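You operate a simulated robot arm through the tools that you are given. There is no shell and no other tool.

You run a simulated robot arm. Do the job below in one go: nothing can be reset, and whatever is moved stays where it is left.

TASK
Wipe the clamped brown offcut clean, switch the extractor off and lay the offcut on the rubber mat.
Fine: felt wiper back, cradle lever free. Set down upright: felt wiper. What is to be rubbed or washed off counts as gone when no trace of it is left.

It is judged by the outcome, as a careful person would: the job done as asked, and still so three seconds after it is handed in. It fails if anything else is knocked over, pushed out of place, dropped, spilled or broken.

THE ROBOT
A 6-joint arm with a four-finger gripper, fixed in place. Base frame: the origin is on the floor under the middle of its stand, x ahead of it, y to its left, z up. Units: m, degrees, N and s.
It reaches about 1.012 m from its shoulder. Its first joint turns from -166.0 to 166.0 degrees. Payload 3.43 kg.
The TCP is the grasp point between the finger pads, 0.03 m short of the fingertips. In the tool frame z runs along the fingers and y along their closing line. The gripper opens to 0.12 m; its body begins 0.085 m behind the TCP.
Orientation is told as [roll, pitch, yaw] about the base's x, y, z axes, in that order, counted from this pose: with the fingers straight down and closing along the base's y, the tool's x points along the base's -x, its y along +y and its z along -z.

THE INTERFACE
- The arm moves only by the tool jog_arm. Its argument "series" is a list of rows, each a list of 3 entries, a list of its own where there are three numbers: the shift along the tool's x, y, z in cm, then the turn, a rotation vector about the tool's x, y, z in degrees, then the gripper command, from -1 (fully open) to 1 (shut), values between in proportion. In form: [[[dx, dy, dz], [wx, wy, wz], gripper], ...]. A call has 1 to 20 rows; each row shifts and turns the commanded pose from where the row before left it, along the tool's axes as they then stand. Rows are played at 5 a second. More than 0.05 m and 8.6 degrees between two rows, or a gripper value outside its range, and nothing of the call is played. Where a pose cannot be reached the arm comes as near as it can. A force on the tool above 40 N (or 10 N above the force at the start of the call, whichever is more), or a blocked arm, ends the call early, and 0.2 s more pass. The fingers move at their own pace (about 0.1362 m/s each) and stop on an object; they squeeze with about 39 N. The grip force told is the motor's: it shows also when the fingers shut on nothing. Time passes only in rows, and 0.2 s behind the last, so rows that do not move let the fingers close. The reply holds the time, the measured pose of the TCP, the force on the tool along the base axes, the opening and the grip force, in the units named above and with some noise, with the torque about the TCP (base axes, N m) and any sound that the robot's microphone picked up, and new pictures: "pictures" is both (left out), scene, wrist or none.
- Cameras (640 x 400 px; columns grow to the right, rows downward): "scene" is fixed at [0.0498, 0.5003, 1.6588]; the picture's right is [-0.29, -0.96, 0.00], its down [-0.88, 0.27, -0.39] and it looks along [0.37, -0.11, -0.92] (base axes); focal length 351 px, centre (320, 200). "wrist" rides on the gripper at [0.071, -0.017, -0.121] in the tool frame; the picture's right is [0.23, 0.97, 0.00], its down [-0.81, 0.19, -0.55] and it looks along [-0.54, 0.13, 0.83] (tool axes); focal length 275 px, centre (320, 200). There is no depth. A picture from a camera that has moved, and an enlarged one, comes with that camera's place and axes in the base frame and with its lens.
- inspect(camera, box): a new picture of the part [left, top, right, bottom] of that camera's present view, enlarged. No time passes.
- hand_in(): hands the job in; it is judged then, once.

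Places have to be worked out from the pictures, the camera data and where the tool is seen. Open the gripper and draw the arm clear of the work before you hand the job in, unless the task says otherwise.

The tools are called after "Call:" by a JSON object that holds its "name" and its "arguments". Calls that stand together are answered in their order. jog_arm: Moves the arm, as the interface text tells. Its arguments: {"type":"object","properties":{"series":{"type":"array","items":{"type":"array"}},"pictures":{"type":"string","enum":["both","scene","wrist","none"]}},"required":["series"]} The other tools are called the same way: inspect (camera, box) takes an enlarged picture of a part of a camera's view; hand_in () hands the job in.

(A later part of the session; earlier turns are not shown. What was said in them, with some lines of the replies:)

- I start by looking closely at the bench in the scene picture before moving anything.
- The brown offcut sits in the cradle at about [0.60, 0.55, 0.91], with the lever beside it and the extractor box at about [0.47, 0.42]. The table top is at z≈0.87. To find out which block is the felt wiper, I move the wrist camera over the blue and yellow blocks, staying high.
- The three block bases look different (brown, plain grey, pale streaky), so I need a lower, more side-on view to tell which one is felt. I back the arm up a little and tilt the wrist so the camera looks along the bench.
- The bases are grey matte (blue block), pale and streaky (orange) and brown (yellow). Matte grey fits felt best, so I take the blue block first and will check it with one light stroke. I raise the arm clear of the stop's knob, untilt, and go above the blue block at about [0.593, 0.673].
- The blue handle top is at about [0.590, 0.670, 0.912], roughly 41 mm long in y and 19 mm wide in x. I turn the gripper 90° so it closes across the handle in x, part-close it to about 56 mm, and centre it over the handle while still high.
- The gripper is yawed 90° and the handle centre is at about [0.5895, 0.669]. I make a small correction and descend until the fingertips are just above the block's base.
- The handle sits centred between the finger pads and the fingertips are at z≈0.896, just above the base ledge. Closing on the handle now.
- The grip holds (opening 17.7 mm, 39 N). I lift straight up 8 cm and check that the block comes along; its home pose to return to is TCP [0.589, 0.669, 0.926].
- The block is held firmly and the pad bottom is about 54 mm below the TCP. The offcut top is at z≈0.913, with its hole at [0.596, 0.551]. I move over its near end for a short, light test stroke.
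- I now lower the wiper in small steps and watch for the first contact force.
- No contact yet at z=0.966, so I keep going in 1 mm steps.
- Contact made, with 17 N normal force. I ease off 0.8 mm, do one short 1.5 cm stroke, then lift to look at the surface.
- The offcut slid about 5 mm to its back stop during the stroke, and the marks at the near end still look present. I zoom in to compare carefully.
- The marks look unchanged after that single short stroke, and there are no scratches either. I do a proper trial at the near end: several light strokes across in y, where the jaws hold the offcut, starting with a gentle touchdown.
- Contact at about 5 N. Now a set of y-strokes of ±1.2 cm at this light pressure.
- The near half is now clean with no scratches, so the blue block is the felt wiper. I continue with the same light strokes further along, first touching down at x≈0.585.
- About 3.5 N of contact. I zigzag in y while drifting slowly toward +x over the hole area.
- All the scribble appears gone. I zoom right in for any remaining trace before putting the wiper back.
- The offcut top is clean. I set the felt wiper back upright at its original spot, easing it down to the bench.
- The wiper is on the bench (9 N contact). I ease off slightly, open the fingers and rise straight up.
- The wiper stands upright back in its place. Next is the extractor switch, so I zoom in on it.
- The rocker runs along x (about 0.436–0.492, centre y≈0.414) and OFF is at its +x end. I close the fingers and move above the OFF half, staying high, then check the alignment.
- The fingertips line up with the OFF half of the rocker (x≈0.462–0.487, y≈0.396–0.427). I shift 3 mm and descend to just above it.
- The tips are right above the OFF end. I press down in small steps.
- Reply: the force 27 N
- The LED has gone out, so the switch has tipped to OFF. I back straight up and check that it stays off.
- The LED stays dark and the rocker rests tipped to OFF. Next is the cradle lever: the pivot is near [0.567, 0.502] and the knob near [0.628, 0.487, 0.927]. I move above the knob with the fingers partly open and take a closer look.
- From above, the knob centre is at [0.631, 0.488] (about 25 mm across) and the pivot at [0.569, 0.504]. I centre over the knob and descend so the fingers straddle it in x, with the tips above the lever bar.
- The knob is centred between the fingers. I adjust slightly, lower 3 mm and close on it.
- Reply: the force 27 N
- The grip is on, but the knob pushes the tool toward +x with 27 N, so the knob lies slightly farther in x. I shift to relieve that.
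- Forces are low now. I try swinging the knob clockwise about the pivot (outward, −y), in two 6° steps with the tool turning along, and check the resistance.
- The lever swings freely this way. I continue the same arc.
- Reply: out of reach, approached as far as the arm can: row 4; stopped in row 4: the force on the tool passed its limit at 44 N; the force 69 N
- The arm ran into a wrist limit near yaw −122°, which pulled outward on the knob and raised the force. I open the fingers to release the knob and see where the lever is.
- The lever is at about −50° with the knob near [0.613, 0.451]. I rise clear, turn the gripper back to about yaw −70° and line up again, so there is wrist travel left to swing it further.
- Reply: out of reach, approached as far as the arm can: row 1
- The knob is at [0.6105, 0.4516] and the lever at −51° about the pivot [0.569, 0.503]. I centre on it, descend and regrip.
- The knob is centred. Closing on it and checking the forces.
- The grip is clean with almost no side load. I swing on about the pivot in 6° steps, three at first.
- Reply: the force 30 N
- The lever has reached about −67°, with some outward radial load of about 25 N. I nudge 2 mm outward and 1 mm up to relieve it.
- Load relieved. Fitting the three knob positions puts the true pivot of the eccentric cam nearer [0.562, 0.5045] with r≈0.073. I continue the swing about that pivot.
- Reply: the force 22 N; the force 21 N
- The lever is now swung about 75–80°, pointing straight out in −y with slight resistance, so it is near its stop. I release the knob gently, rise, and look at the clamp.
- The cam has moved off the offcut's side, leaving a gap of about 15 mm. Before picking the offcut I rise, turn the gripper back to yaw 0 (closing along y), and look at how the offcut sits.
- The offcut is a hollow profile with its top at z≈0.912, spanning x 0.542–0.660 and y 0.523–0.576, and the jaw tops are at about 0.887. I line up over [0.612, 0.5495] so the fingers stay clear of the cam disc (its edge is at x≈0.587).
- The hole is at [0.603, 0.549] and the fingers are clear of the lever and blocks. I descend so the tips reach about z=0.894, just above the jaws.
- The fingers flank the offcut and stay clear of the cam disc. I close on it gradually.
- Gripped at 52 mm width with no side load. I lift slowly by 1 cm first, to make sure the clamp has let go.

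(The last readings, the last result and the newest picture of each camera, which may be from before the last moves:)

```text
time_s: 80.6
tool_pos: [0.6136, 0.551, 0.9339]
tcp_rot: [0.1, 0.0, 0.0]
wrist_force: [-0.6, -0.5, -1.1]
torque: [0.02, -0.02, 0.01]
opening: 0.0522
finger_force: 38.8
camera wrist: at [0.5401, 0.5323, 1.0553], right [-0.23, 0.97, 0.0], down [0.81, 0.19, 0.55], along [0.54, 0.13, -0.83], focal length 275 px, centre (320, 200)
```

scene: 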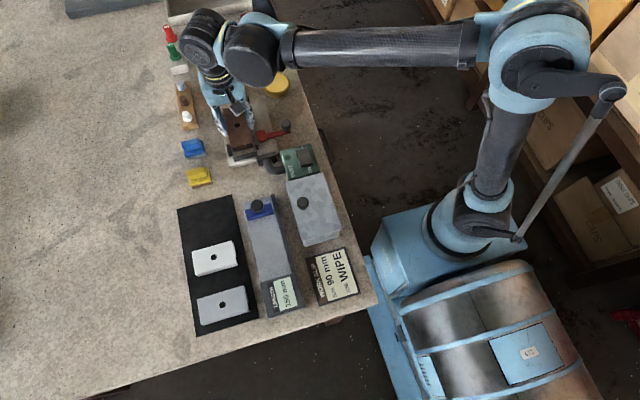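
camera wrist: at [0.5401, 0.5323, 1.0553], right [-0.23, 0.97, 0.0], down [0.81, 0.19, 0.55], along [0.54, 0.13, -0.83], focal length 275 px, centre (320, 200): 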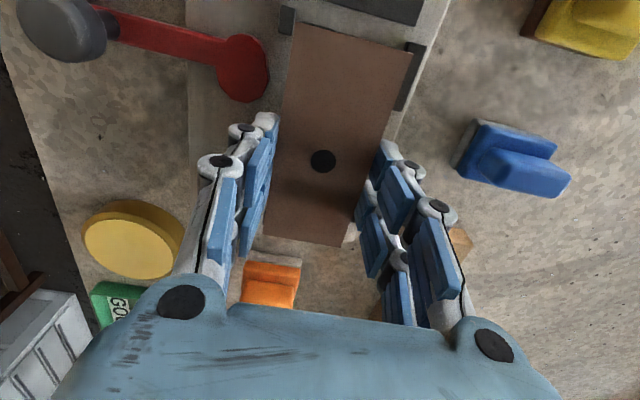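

The offcut comes up freely with the gripper. I lift to carrying height.

Call:
{"name": "jog_arm", "arguments": {"series": [[[0, 0, -2], [0, 0, 0], 1], [[0, 0, -3.5], [0, 0, 0], 1], [[0, 0, -3.5], [0, 0, 0], 1], [[0, 0, -3.5], [0, 0, 0], 1], [[0, 0, 0], [0, 0, 0], 1]], "pictures": "both"}}

Call:
{"name": "inspect", "arguments": {"camera": "scene", "box": [185, 60, 295, 170]}}

```text
time_s: 81.8
tool_pos: [0.6112, 0.5481, 1.0591]
tcp_rot: [0.1, 0.0, 0.0]
wrist_force: [-0.1, -0.2, -1.0]
torque: [-0.03, -0.04, 0.0]
opening: 0.0526
finger_force: 39.1
camera wrist: at [0.5392, 0.5315, 1.1799], right [-0.23, 0.97, 0.0], down [0.81, 0.19, 0.55], along [0.54, 0.13, -0.83], focal length 275 px, centre (320, 200)
```

scene: 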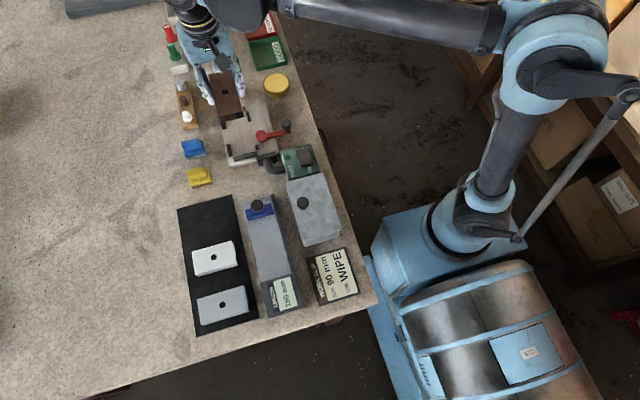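
wrist: 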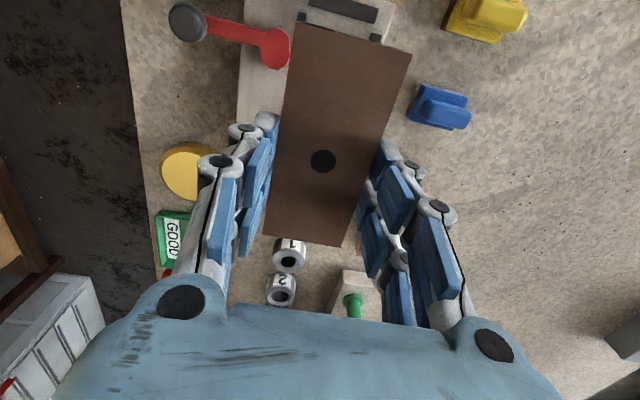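

```text
3.64 times, centred on (240, 115) of scene
camera zoom: at [0.0498, 0.5003, 1.6588], right [-0.29, -0.96, 0.0], down [-0.88, 0.27, -0.39], along [0.37, -0.11, -0.92], focal length 1277 px, centre (611, 509)
```

zoom: 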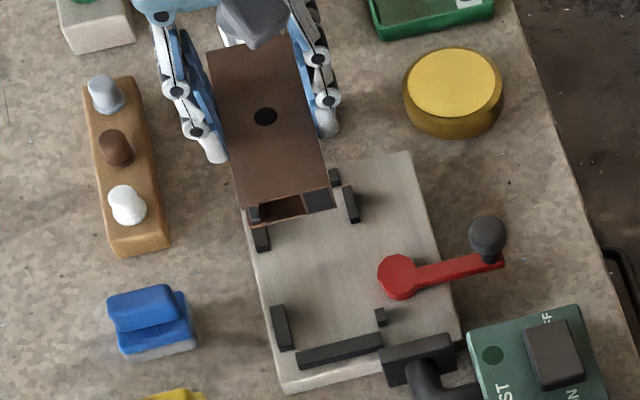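

The offcut hangs level in the grip and the cradle is empty. I carry it over to the free end of the rubber mat and turn it 90°, so its length lies along y like the other two.

Call:
{"name": "jog_arm", "arguments": {"series": [[[3.65, 2.28, 0], [0, 0, 0], 1], [[3.65, 2.28, 0], [0, 0, 0], 1], [[3.65, 2.28, 0], [0, 0, 0], 1], [[3.65, 2.28, 0], [0, 0, 0], 1], [[3.65, 2.28, 0], [0, 0, 0], 1], [[3.65, 2.28, 0], [0, 0, 0], 1], [[0, 0, 0], [0, 0, -8.2], 1], [[0, 0, 0], [0, 0, -8.2], 1], [[0, 0, 0], [0, 0, -8.2], 1], [[0, 0, 0], [0, 0, -8.2], 1], [[0, 0, 0], [0, 0, -8.2], 1], [[0, 0, 0], [0, 0, -8.2], 1], [[0, 0, 0], [0, 0, -8.2], 1], [[0, 0, 0], [0, 0, -8.2], 1], [[0, 0, 0], [0, 0, -8.2], 1], [[0, 0, 0], [0, 0, -8.2], 1], [[0, 0, 0], [0, 0, -8.0], 1], [[0, 0, 0], [0, 0, 0], 1], [[0, 0, 0], [0, 0, 0], 1]], "pictures": "both"}}

Call:
{"name": "inspect", "arguments": {"camera": "scene", "box": [150, 150, 290, 340]}}

```text
time_s: 85.8
tool_pos: [0.3933, 0.6872, 1.061]
tcp_rot: [0.0, -0.1, 90.0]
wrist_force: [0.2, 0.3, -0.4]
torque: [0.01, 0.01, 0.02]
opening: 0.0526
finger_force: 39.3
camera wrist: at [0.4092, 0.6144, 1.1805], right [-0.97, -0.23, 0.0], down [-0.19, 0.81, 0.55], along [-0.13, 0.54, -0.83], focal length 275 px, centre (320, 200)
```

scene: 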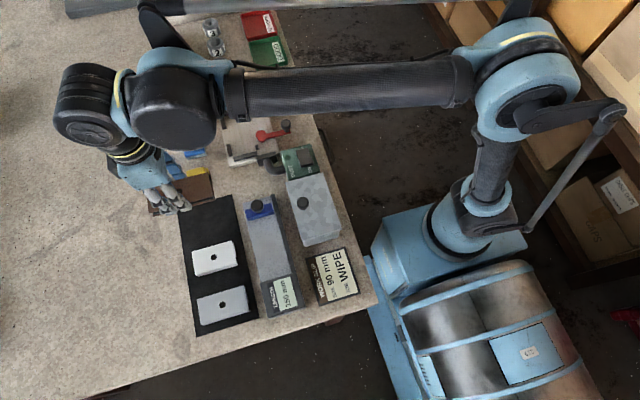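
wrist: 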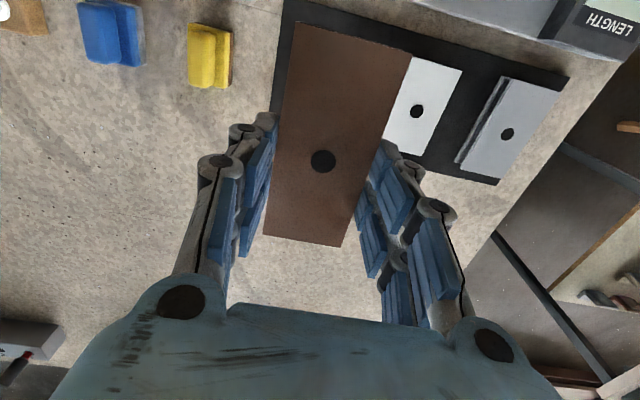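

```text
2.11 times, centred on (220, 245) of scene
camera zoom: at [0.0498, 0.5003, 1.6588], right [-0.29, -0.96, 0.0], down [-0.88, 0.27, -0.39], along [0.37, -0.11, -0.92], focal length 740 px, centre (530, 105)
```

zoom: 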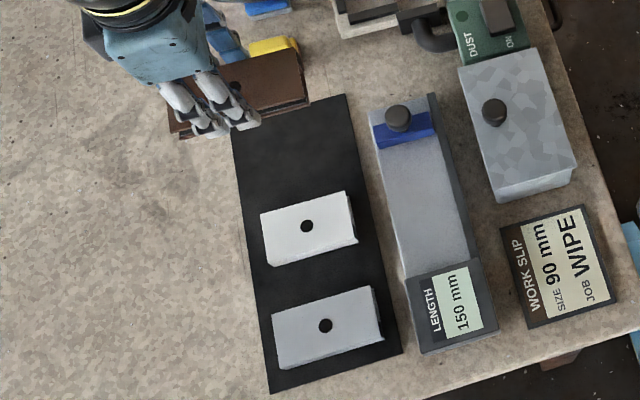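

The offcut spans x 0.369–0.418 and y 0.619–0.734 over the mat's free end (y 0.609–0.737, x up to 0.443). I shift 3 mm to centre it and descend.

Call:
{"name": "jog_arm", "arguments": {"series": [[[0.3, 0, 3.5], [0, 0, 0], 1], [[0, 0, 3.5], [0, 0, 0], 1], [[0, 0, 3.0], [0, 0, 0], 1], [[0, 0, 2.0], [0, 0, 0], 1], [[0, 0, 0.8], [0, 0, 0], 1], [[0, 0, 0], [0, 0, 0], 1]], "pictures": "both"}}

Call:
{"name": "inspect", "arguments": {"camera": "scene", "box": [150, 150, 290, 280]}}

```text
time_s: 87.2
tool_pos: [0.3948, 0.6845, 0.93]
tcp_rot: [0.1, -0.1, 90.0]
wrist_force: [0.5, 0.4, -1.4]
torque: [-0.01, 0.0, 0.0]
opening: 0.0524
finger_force: 39.3
camera wrist: at [0.4098, 0.6135, 1.0513], right [-0.97, -0.23, 0.0], down [-0.19, 0.81, 0.55], along [-0.13, 0.54, -0.83], focal length 275 px, centre (320, 200)
```

scene: 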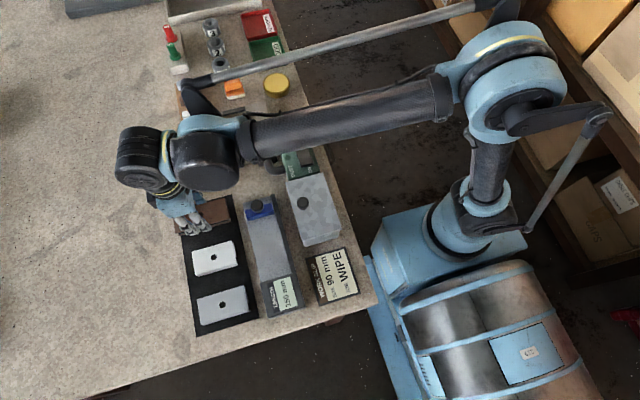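
wrist: 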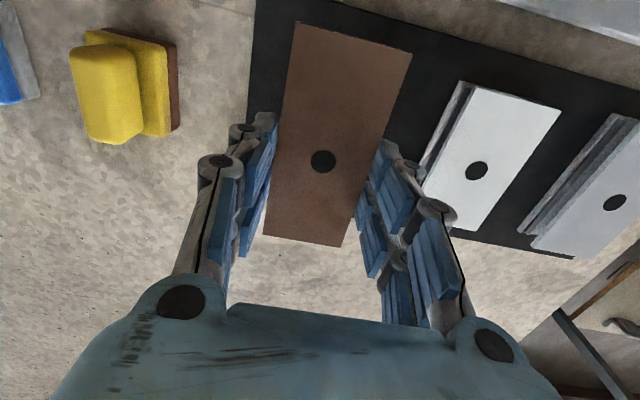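

```text
3.08 times, centred on (220, 215) of scene
camera zoom: at [0.0498, 0.5003, 1.6588], right [-0.29, -0.96, 0.0], down [-0.88, 0.27, -0.39], along [0.37, -0.11, -0.92], focal length 1081 px, centre (628, 154)
```

zoom: 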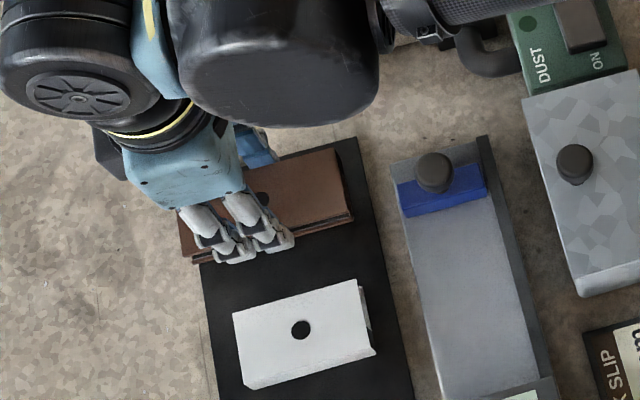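

In this closer view the offcut's +y end is nearly at the mat edge, while the other end has about 13 mm spare. I shift 7 mm toward −y before lowering and check again.

Call:
{"name": "jog_arm", "arguments": {"series": [[[0.7, 0, 0], [0, 0, 0], 1], [[0, 0, 0.4], [0, 0, 0], 1], [[0, 0, 0], [0, 0, 0], 1]], "pictures": "both"}}

Call:
{"name": "inspect", "arguments": {"camera": "scene", "box": [170, 185, 250, 245]}}

Call:
{"name": "inspect", "arguments": {"camera": "wrist", "box": [220, 0, 460, 270]}}

```text
time_s: 88.0
tool_pos: [0.3934, 0.6768, 0.9266]
tcp_rot: [0.0, 0.0, 90.1]
wrist_force: [0.1, 1.0, -0.8]
torque: [-0.02, 0.03, 0.0]
opening: 0.0526
finger_force: 38.8
camera wrist: at [0.4089, 0.6052, 1.0478], right [-0.97, -0.23, 0.0], down [-0.19, 0.81, 0.55], along [-0.13, 0.54, -0.83], focal length 275 px, centre (320, 200)
```

scene: 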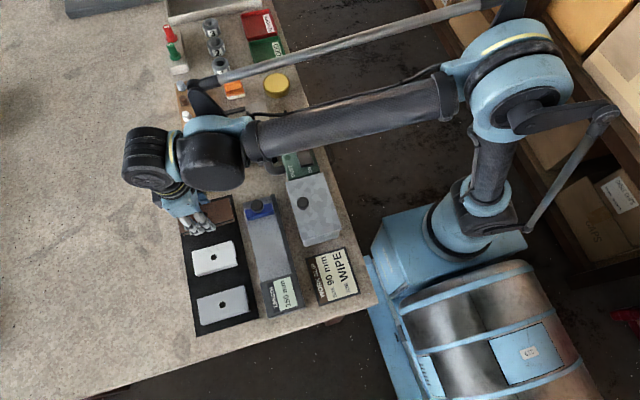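
wrist: 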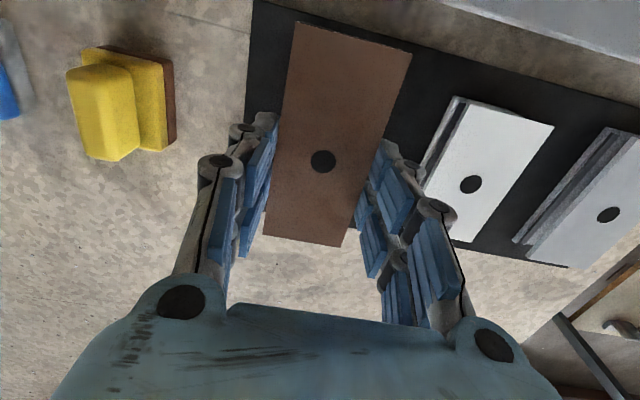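

```text
6.67 times, centred on (210, 215) of scene
camera zoom: at [0.0498, 0.5003, 1.6588], right [-0.29, -0.96, 0.0], down [-0.88, 0.27, -0.39], along [0.37, -0.11, -0.92], focal length 2342 px, centre (1053, 100)
```

zoom: 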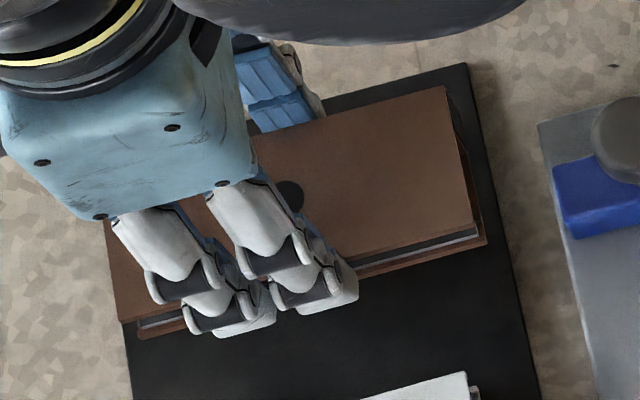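

```text
1.48 times, centred on (340, 135) of wrist
camera zoom: at [0.4089, 0.6052, 1.0478], right [-0.97, -0.23, 0.0], down [-0.19, 0.81, 0.55], along [-0.13, 0.54, -0.83], focal length 408 px, centre (290, 296)
```

zoom: 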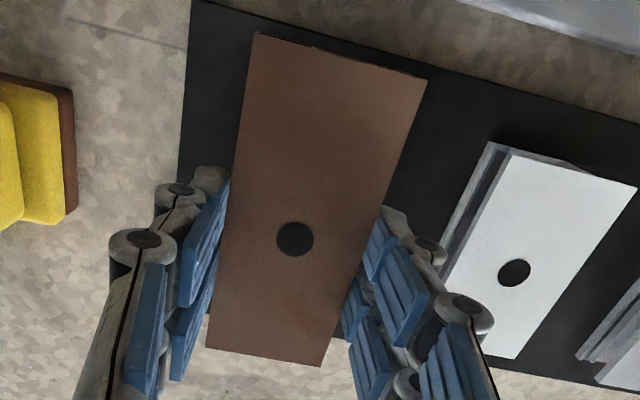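

Now the offcut is centred, with about 5 mm of mat beyond each end. I lower it slowly to touch the mat.

Call:
{"name": "jog_arm", "arguments": {"series": [[[0, 0, 0.2], [0, 0, 0], 1], [[0, 0, 0.2], [0, 0, 0], 1], [[0, 0, 0.1], [0, 0, 0], 1], [[0, 0, 0], [0, 0, 0], 1]], "pictures": "none"}}

```text
time_s: 89.0
tool_pos: [0.3935, 0.676, 0.9224]
tcp_rot: [0.0, 0.0, 90.0]
wrist_force: [0.0, -0.5, -0.9]
torque: [-0.02, 0.01, 0.01]
opening: 0.0524
finger_force: 39.2
```

Call:
{"name": "jog_arm", "arguments": {"series": [[[0, 0, 0.1], [0, 0, 0], 1], [[0, 0, 0.1], [0, 0, 0], 1], [[0, 0, 0.1], [0, 0, 0], 1], [[0, 0, 0], [0, 0, 0], 1]], "pictures": "none"}}

```text
time_s: 90.0
tool_pos: [0.3932, 0.6773, 0.9193]
tcp_rot: [-0.1, -0.2, 90.0]
wrist_force: [-1.0, -0.3, -1.1]
torque: [0.01, 0.01, 0.01]
opening: 0.0521
finger_force: 38.4
```

Call:
{"name": "jog_arm", "arguments": {"series": [[[0, 0, 0.1], [0, 0, 0], 1], [[0, 0, 0.1], [0, 0, 0], 1], [[0, 0, 0], [0, 0, 0], 1]], "pictures": "none"}}

```text
time_s: 90.8
tool_pos: [0.3926, 0.6754, 0.9174]
tcp_rot: [0.1, -0.1, 90.0]
wrist_force: [0.3, 1.1, -0.8]
torque: [0.01, 0.01, 0.02]
opening: 0.0524
finger_force: 39.1
```

Call:
{"name": "jog_arm", "arguments": {"series": [[[0, 0, 0.1], [0, 0, 0], 1], [[0, 0, 0.1], [0, 0, 0], 1], [[0, 0, 0], [0, 0, 0], 1]], "pictures": "scene"}}

Call:
{"name": "inspect", "arguments": {"camera": "scene", "box": [170, 185, 250, 245]}}

```text
time_s: 91.6
tool_pos: [0.3921, 0.677, 0.9145]
tcp_rot: [0.0, -0.2, 90.0]
wrist_force: [0.2, 0.1, -0.4]
torque: [0.0, 0.0, -0.03]
opening: 0.0527
finger_force: 39.2
```

scene: 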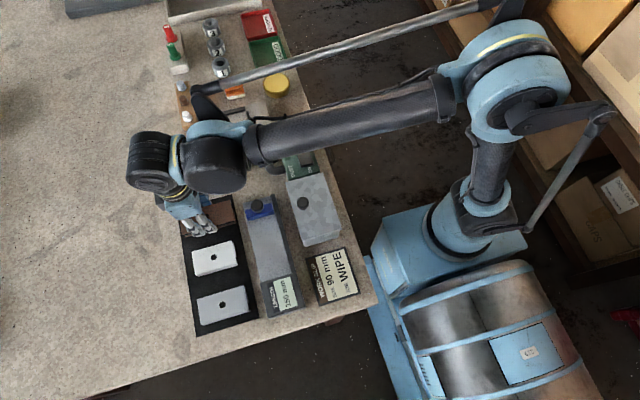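

```text
6.67 times, centred on (210, 215) of scene
camera zoom: at [0.0498, 0.5003, 1.6588], right [-0.29, -0.96, 0.0], down [-0.88, 0.27, -0.39], along [0.37, -0.11, -0.92], focal length 2342 px, centre (1053, 100)
```

zoom: 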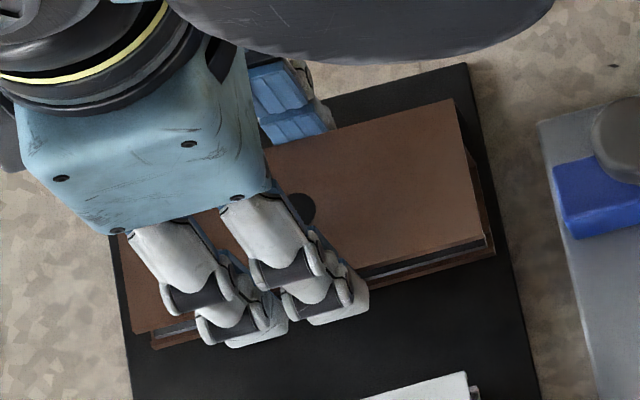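

Still no contact at z=0.9145, so I keep lowering in 1 mm steps.

Call:
{"name": "jog_arm", "arguments": {"series": [[[0, 0, 0.1], [0, 0, 0], 1], [[0, 0, 0.1], [0, 0, 0], 1], [[0, 0, 0], [0, 0, 0], 1]], "pictures": "none"}}

```text
time_s: 92.4
tool_pos: [0.3931, 0.6767, 0.9137]
tcp_rot: [-0.1, -0.2, 89.9]
wrist_force: [-0.6, -0.1, -1.3]
torque: [-0.01, 0.02, 0.03]
opening: 0.0523
finger_force: 39.2
```

Call:
{"name": "jog_arm", "arguments": {"series": [[[0, 0, 0.1], [0, 0, 0], 1], [[0, 0, 0.1], [0, 0, 0], 1], [[0, 0, 0], [0, 0, 0], 1]], "pictures": "none"}}

```text
time_s: 93.2
tool_pos: [0.3933, 0.6746, 0.9124]
tcp_rot: [0.0, -0.2, 90.0]
wrist_force: [4.1, 3.3, 10.2]
torque: [-0.61, -0.05, 0.22]
opening: 0.0523
finger_force: 38.8
```

The offcut touches the mat (10 N). I release it gently, opening only part way to stay clear of the white offcut.

Call:
{"name": "jog_arm", "arguments": {"series": [[[0, 0, -0.03], [0, 0, 0], 1], [[0, 0, 0], [0, 0, 0], 0.4], [[0, 0, 0], [0, 0, 0], 0.1], [[0, 0, 0], [0, 0, 0], -0.1], [[0, 0, 0], [0, 0, 0], -0.25], [[0, 0, 0], [0, 0, 0], -0.25]], "pictures": "both"}}

Call:
{"name": "inspect", "arguments": {"camera": "wrist", "box": [200, 0, 460, 270]}}

Call:
{"name": "inspect", "arguments": {"camera": "scene", "box": [170, 185, 250, 245]}}

```text
time_s: 94.6
tool_pos: [0.3932, 0.6758, 0.9119]
tcp_rot: [0.0, -0.1, 90.0]
wrist_force: [0.7, -0.5, 0.5]
torque: [0.01, -0.01, 0.01]
opening: 0.075
finger_force: 0.0
camera wrist: at [0.4089, 0.6045, 1.0326], right [-0.97, -0.23, 0.0], down [-0.19, 0.81, 0.55], along [-0.13, 0.54, -0.83], focal length 275 px, centre (320, 200)
```

scene: 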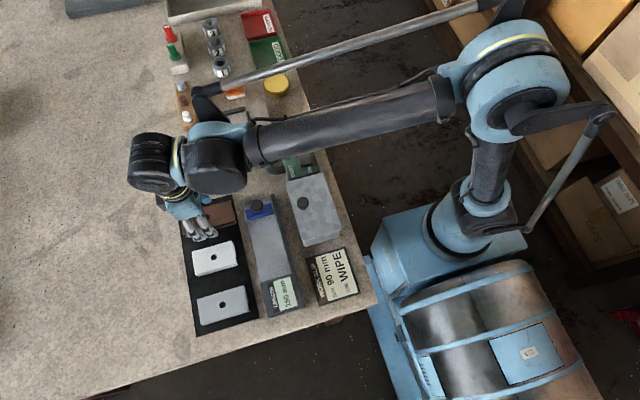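
wrist: 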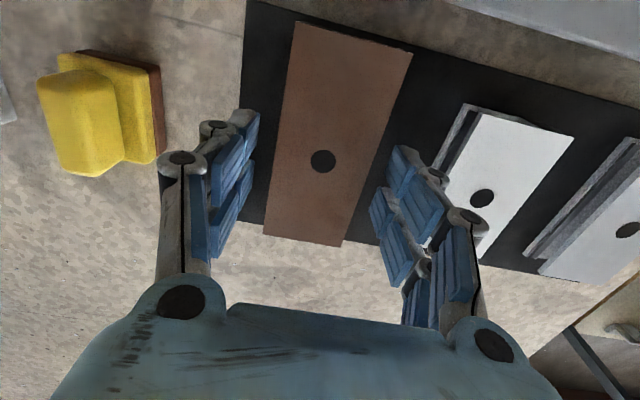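

```text
1.48 times, centred on (330, 135) of wrist
camera zoom: at [0.4089, 0.6045, 1.0326], right [-0.97, -0.23, 0.0], down [-0.19, 0.81, 0.55], along [-0.13, 0.54, -0.83], focal length 408 px, centre (305, 296)
```

zoom: 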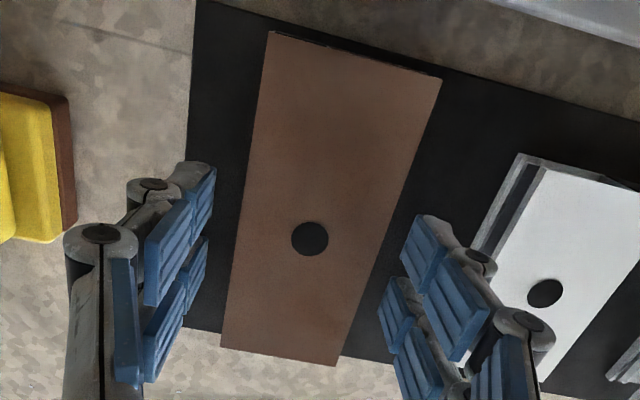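

```text
6.67 times, centred on (210, 215) of scene
camera zoom: at [0.0498, 0.5003, 1.6588], right [-0.29, -0.96, 0.0], down [-0.88, 0.27, -0.39], along [0.37, -0.11, -0.92], focal length 2342 px, centre (1053, 100)
```

zoom: 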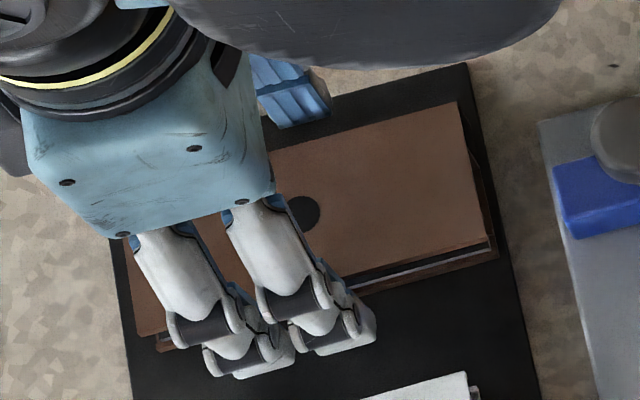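

The offcut lies flat on the mat and the fingers are clear on both sides. I rise straight up.

Call:
{"name": "jog_arm", "arguments": {"series": [[[0, 0, -1], [0, 0, 0], -0.25], [[0, 0, -3], [0, 0, 0], -0.25], [[0, 0, -4], [0, 0, 0], -0.25], [[0, 0, -4.5], [0, 0, 0], -0.25], [[0, 0, -4.5], [0, 0, 0], -0.25], [[0, 0, -4.5], [0, 0, 0], -0.25], [[0, 0, 0], [0, 0, 0], -0.25]], "pictures": "both"}}

```text
time_s: 96.2
tool_pos: [0.3946, 0.6754, 1.1247]
tcp_rot: [0.1, -0.1, 90.0]
wrist_force: [0.2, 0.3, -0.9]
torque: [0.01, 0.01, 0.0]
opening: 0.0749
finger_force: 0.1
camera wrist: at [0.4102, 0.604, 1.2452], right [-0.97, -0.23, 0.0], down [-0.19, 0.81, 0.55], along [-0.13, 0.54, -0.83], focal length 275 px, centre (320, 200)
```

scene: 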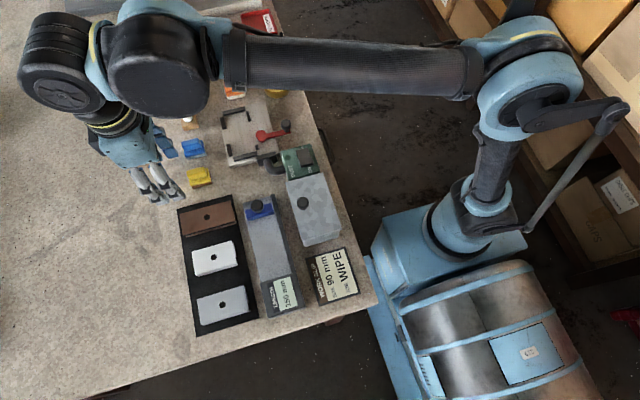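
wrist: 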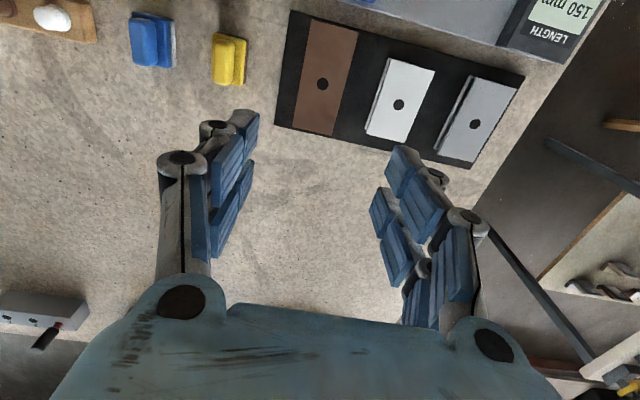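

The brown offcut lies on the mat beside the other two. I check it closely for any leftover trace, and check that everything else is in place.

Call:
{"name": "inspect", "arguments": {"camera": "scene", "box": [176, 192, 242, 240]}}

Call:
{"name": "inspect", "arguments": {"camera": "wrist", "box": [270, 5, 370, 145]}}

Call:
{"name": "inspect", "arguments": {"camera": "scene", "box": [150, 100, 340, 340]}}

Call:
{"name": "inspect", "arguments": {"camera": "scene", "box": [180, 90, 330, 190]}}

```text
8.33 times, centred on (209, 216) of scene
camera zoom: at [0.0498, 0.5003, 1.6588], right [-0.29, -0.96, 0.0], down [-0.88, 0.27, -0.39], along [0.37, -0.11, -0.92], focal length 2928 px, centre (1245, 67)
```

zoom: 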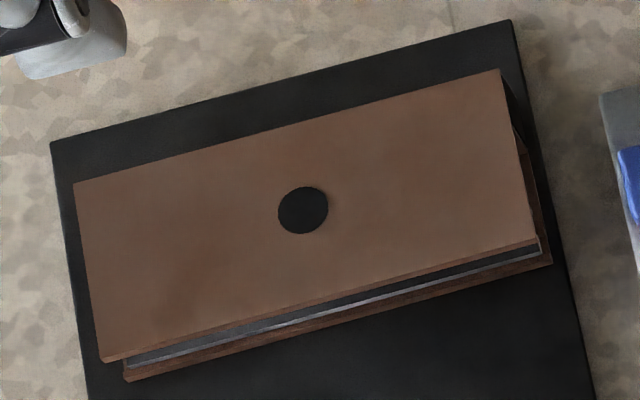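

```text
2.86 times, centred on (320, 75) of wrist
camera zoom: at [0.4102, 0.604, 1.2452], right [-0.97, -0.23, 0.0], down [-0.19, 0.81, 0.55], along [-0.13, 0.54, -0.83], focal length 786 px, centre (320, 557)
```

zoom: 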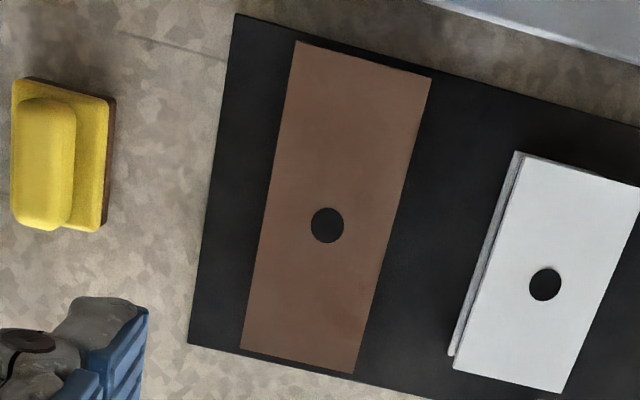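

```text
1.67 times, centred on (245, 220) of scene
camera zoom: at [0.0498, 0.5003, 1.6588], right [-0.29, -0.96, 0.0], down [-0.88, 0.27, -0.39], along [0.37, -0.11, -0.92], focal length 586 px, centre (445, 167)
```

zoom: 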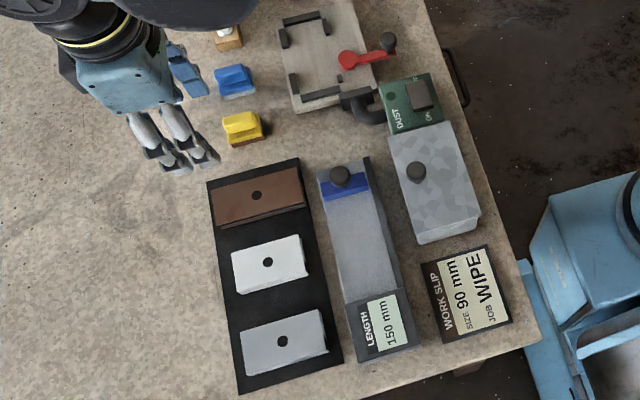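

```text
4.00 times, centred on (255, 140) of scene
camera zoom: at [0.0498, 0.5003, 1.6588], right [-0.29, -0.96, 0.0], down [-0.88, 0.27, -0.39], along [0.37, -0.11, -0.92], focal length 1405 px, centre (580, 440)
```

zoom: 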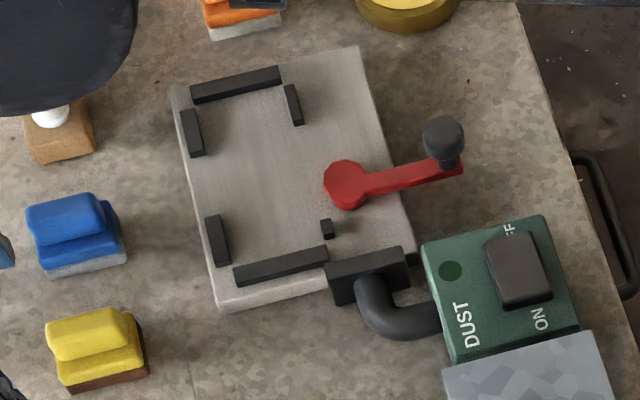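

The offcut is clean and fully on the mat, the extractor light is out, the felt wiper is upright in its place and nothing else has moved. I open the gripper fully and draw the arm back to its starting area.

Call:
{"name": "jog_arm", "arguments": {"series": [[[0, 0, -3], [0, 0, 0], -1], [[0, 0, -3], [0, 0, 0], -1], [[4.4, -0.25, 0], [0, 0, 0], -1], [[4.4, -0.25, 0], [0, 0, 0], -1], [[4.4, -0.25, 0], [0, 0, 0], -1], [[4.4, -0.25, 0], [0, 0, 0], -1], [[4.4, -0.25, 0], [0, 0, 0], -1], [[4.4, -0.25, 0], [0, 0, 0], -1], [[4.4, -0.25, 0], [0, 0, 0], -1], [[4.4, -0.25, 0], [0, 0, 0], -1], [[0, 0, 0], [0, 0, 0], -1], [[0, 0, 0], [0, 0, 0], -1]], "pictures": "both"}}

Call:
{"name": "inspect", "arguments": {"camera": "scene", "box": [150, 0, 310, 200]}}

Call:
{"name": "inspect", "arguments": {"camera": "scene", "box": [160, 180, 380, 340]}}

```text
time_s: 98.8
tool_pos: [0.4149, 0.3247, 1.186]
tcp_rot: [0.1, -0.2, 90.1]
wrist_force: [0.1, -0.5, -0.1]
torque: [-0.01, 0.0, 0.0]
opening: 0.12
finger_force: 0.0
camera wrist: at [0.4303, 0.254, 1.3065], right [-0.97, -0.23, 0.0], down [-0.19, 0.81, 0.55], along [-0.13, 0.54, -0.83], focal length 275 px, centre (320, 200)
```

scene: 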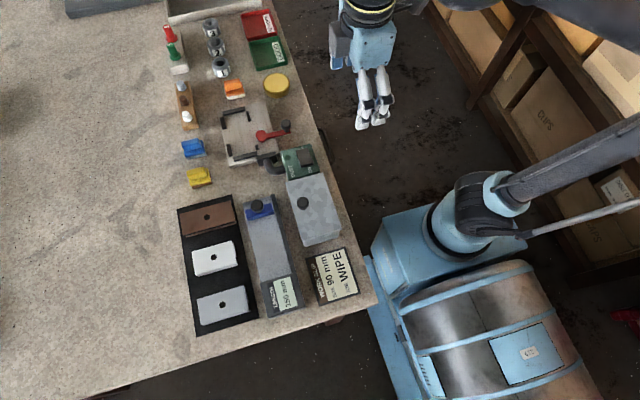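
wrist: 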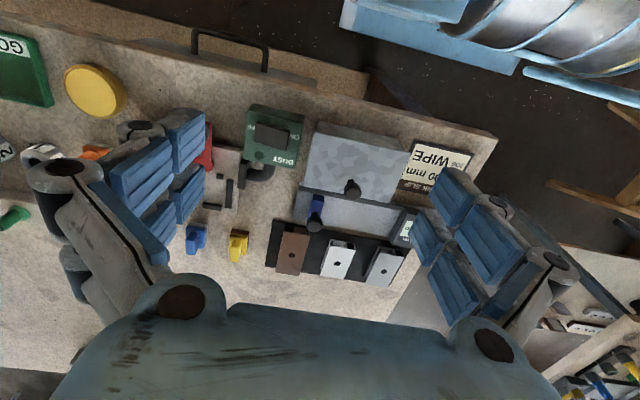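

```text
2.00 times, centred on (230, 100) of scene
camera zoom: at [0.0498, 0.5003, 1.6588], right [-0.29, -0.96, 0.0], down [-0.88, 0.27, -0.39], along [0.37, -0.11, -0.92], focal length 703 px, centre (500, 400)
```

zoom: 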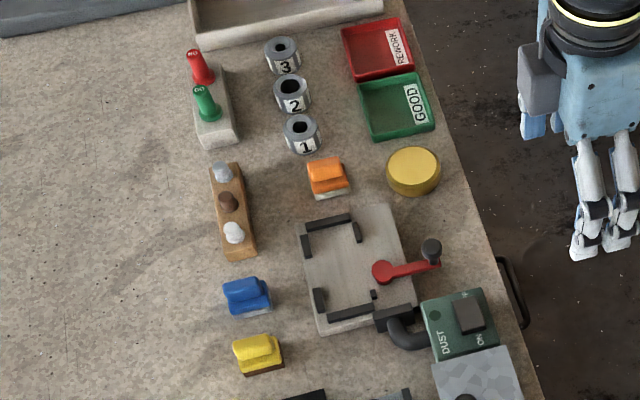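

```text
2.50 times, centred on (270, 260) of scene
camera zoom: at [0.0498, 0.5003, 1.6588], right [-0.29, -0.96, 0.0], down [-0.88, 0.27, -0.39], along [0.37, -0.11, -0.92], focal length 878 px, centre (445, 50)
```

zoom: 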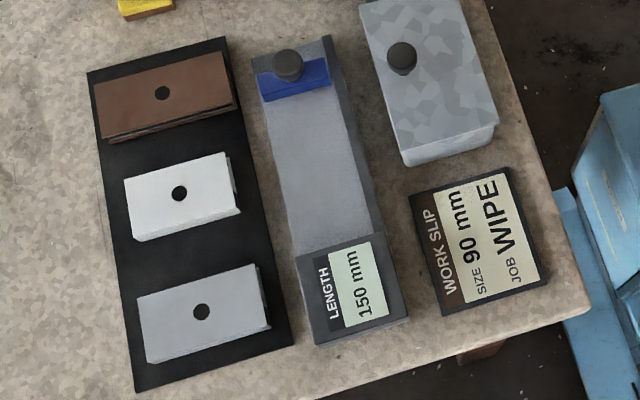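

The full view shows the brown offcut clean and flat on the mat, the extractor off, the felt wiper upright in its place, and every other item where it was. The arm is clear with the gripper open, so I hand in the job.

Call:
{"name": "hand_in", "arguments": {}}

```text
The job is handed in.
```

The job is done and handed in. The brown offcut is wiped clean, the extractor is off, and the offcut lies flat on the rubber mat beside the white and grey ones.

- **Wiping:** No trace of the white scribble showed in the final close-ups, and I saw no scratches. The blocks weren't labelled, so I took the blue one with the grey base as the felt wiper; a trial rub at one end cleaned it.
- **Offcut shift:** The offcut slid about 5 mm to the cradle's back stop during the first test stroke, while still clamped.
- **Felt wiper:** It is upright, back where it started.
- **Extractor:** The rocker is on OFF and the light stayed out.
- **Cradle lever:** I swung it out to release the offcut and left it there. Partway round, the gripper reached its turning limit and the force stop cut in at 44 N. I released the knob, gripped it again and finished the swing.
- **Everything else:** The final pictures show nothing else moved. The arm is clear of the bench with the gripper open.
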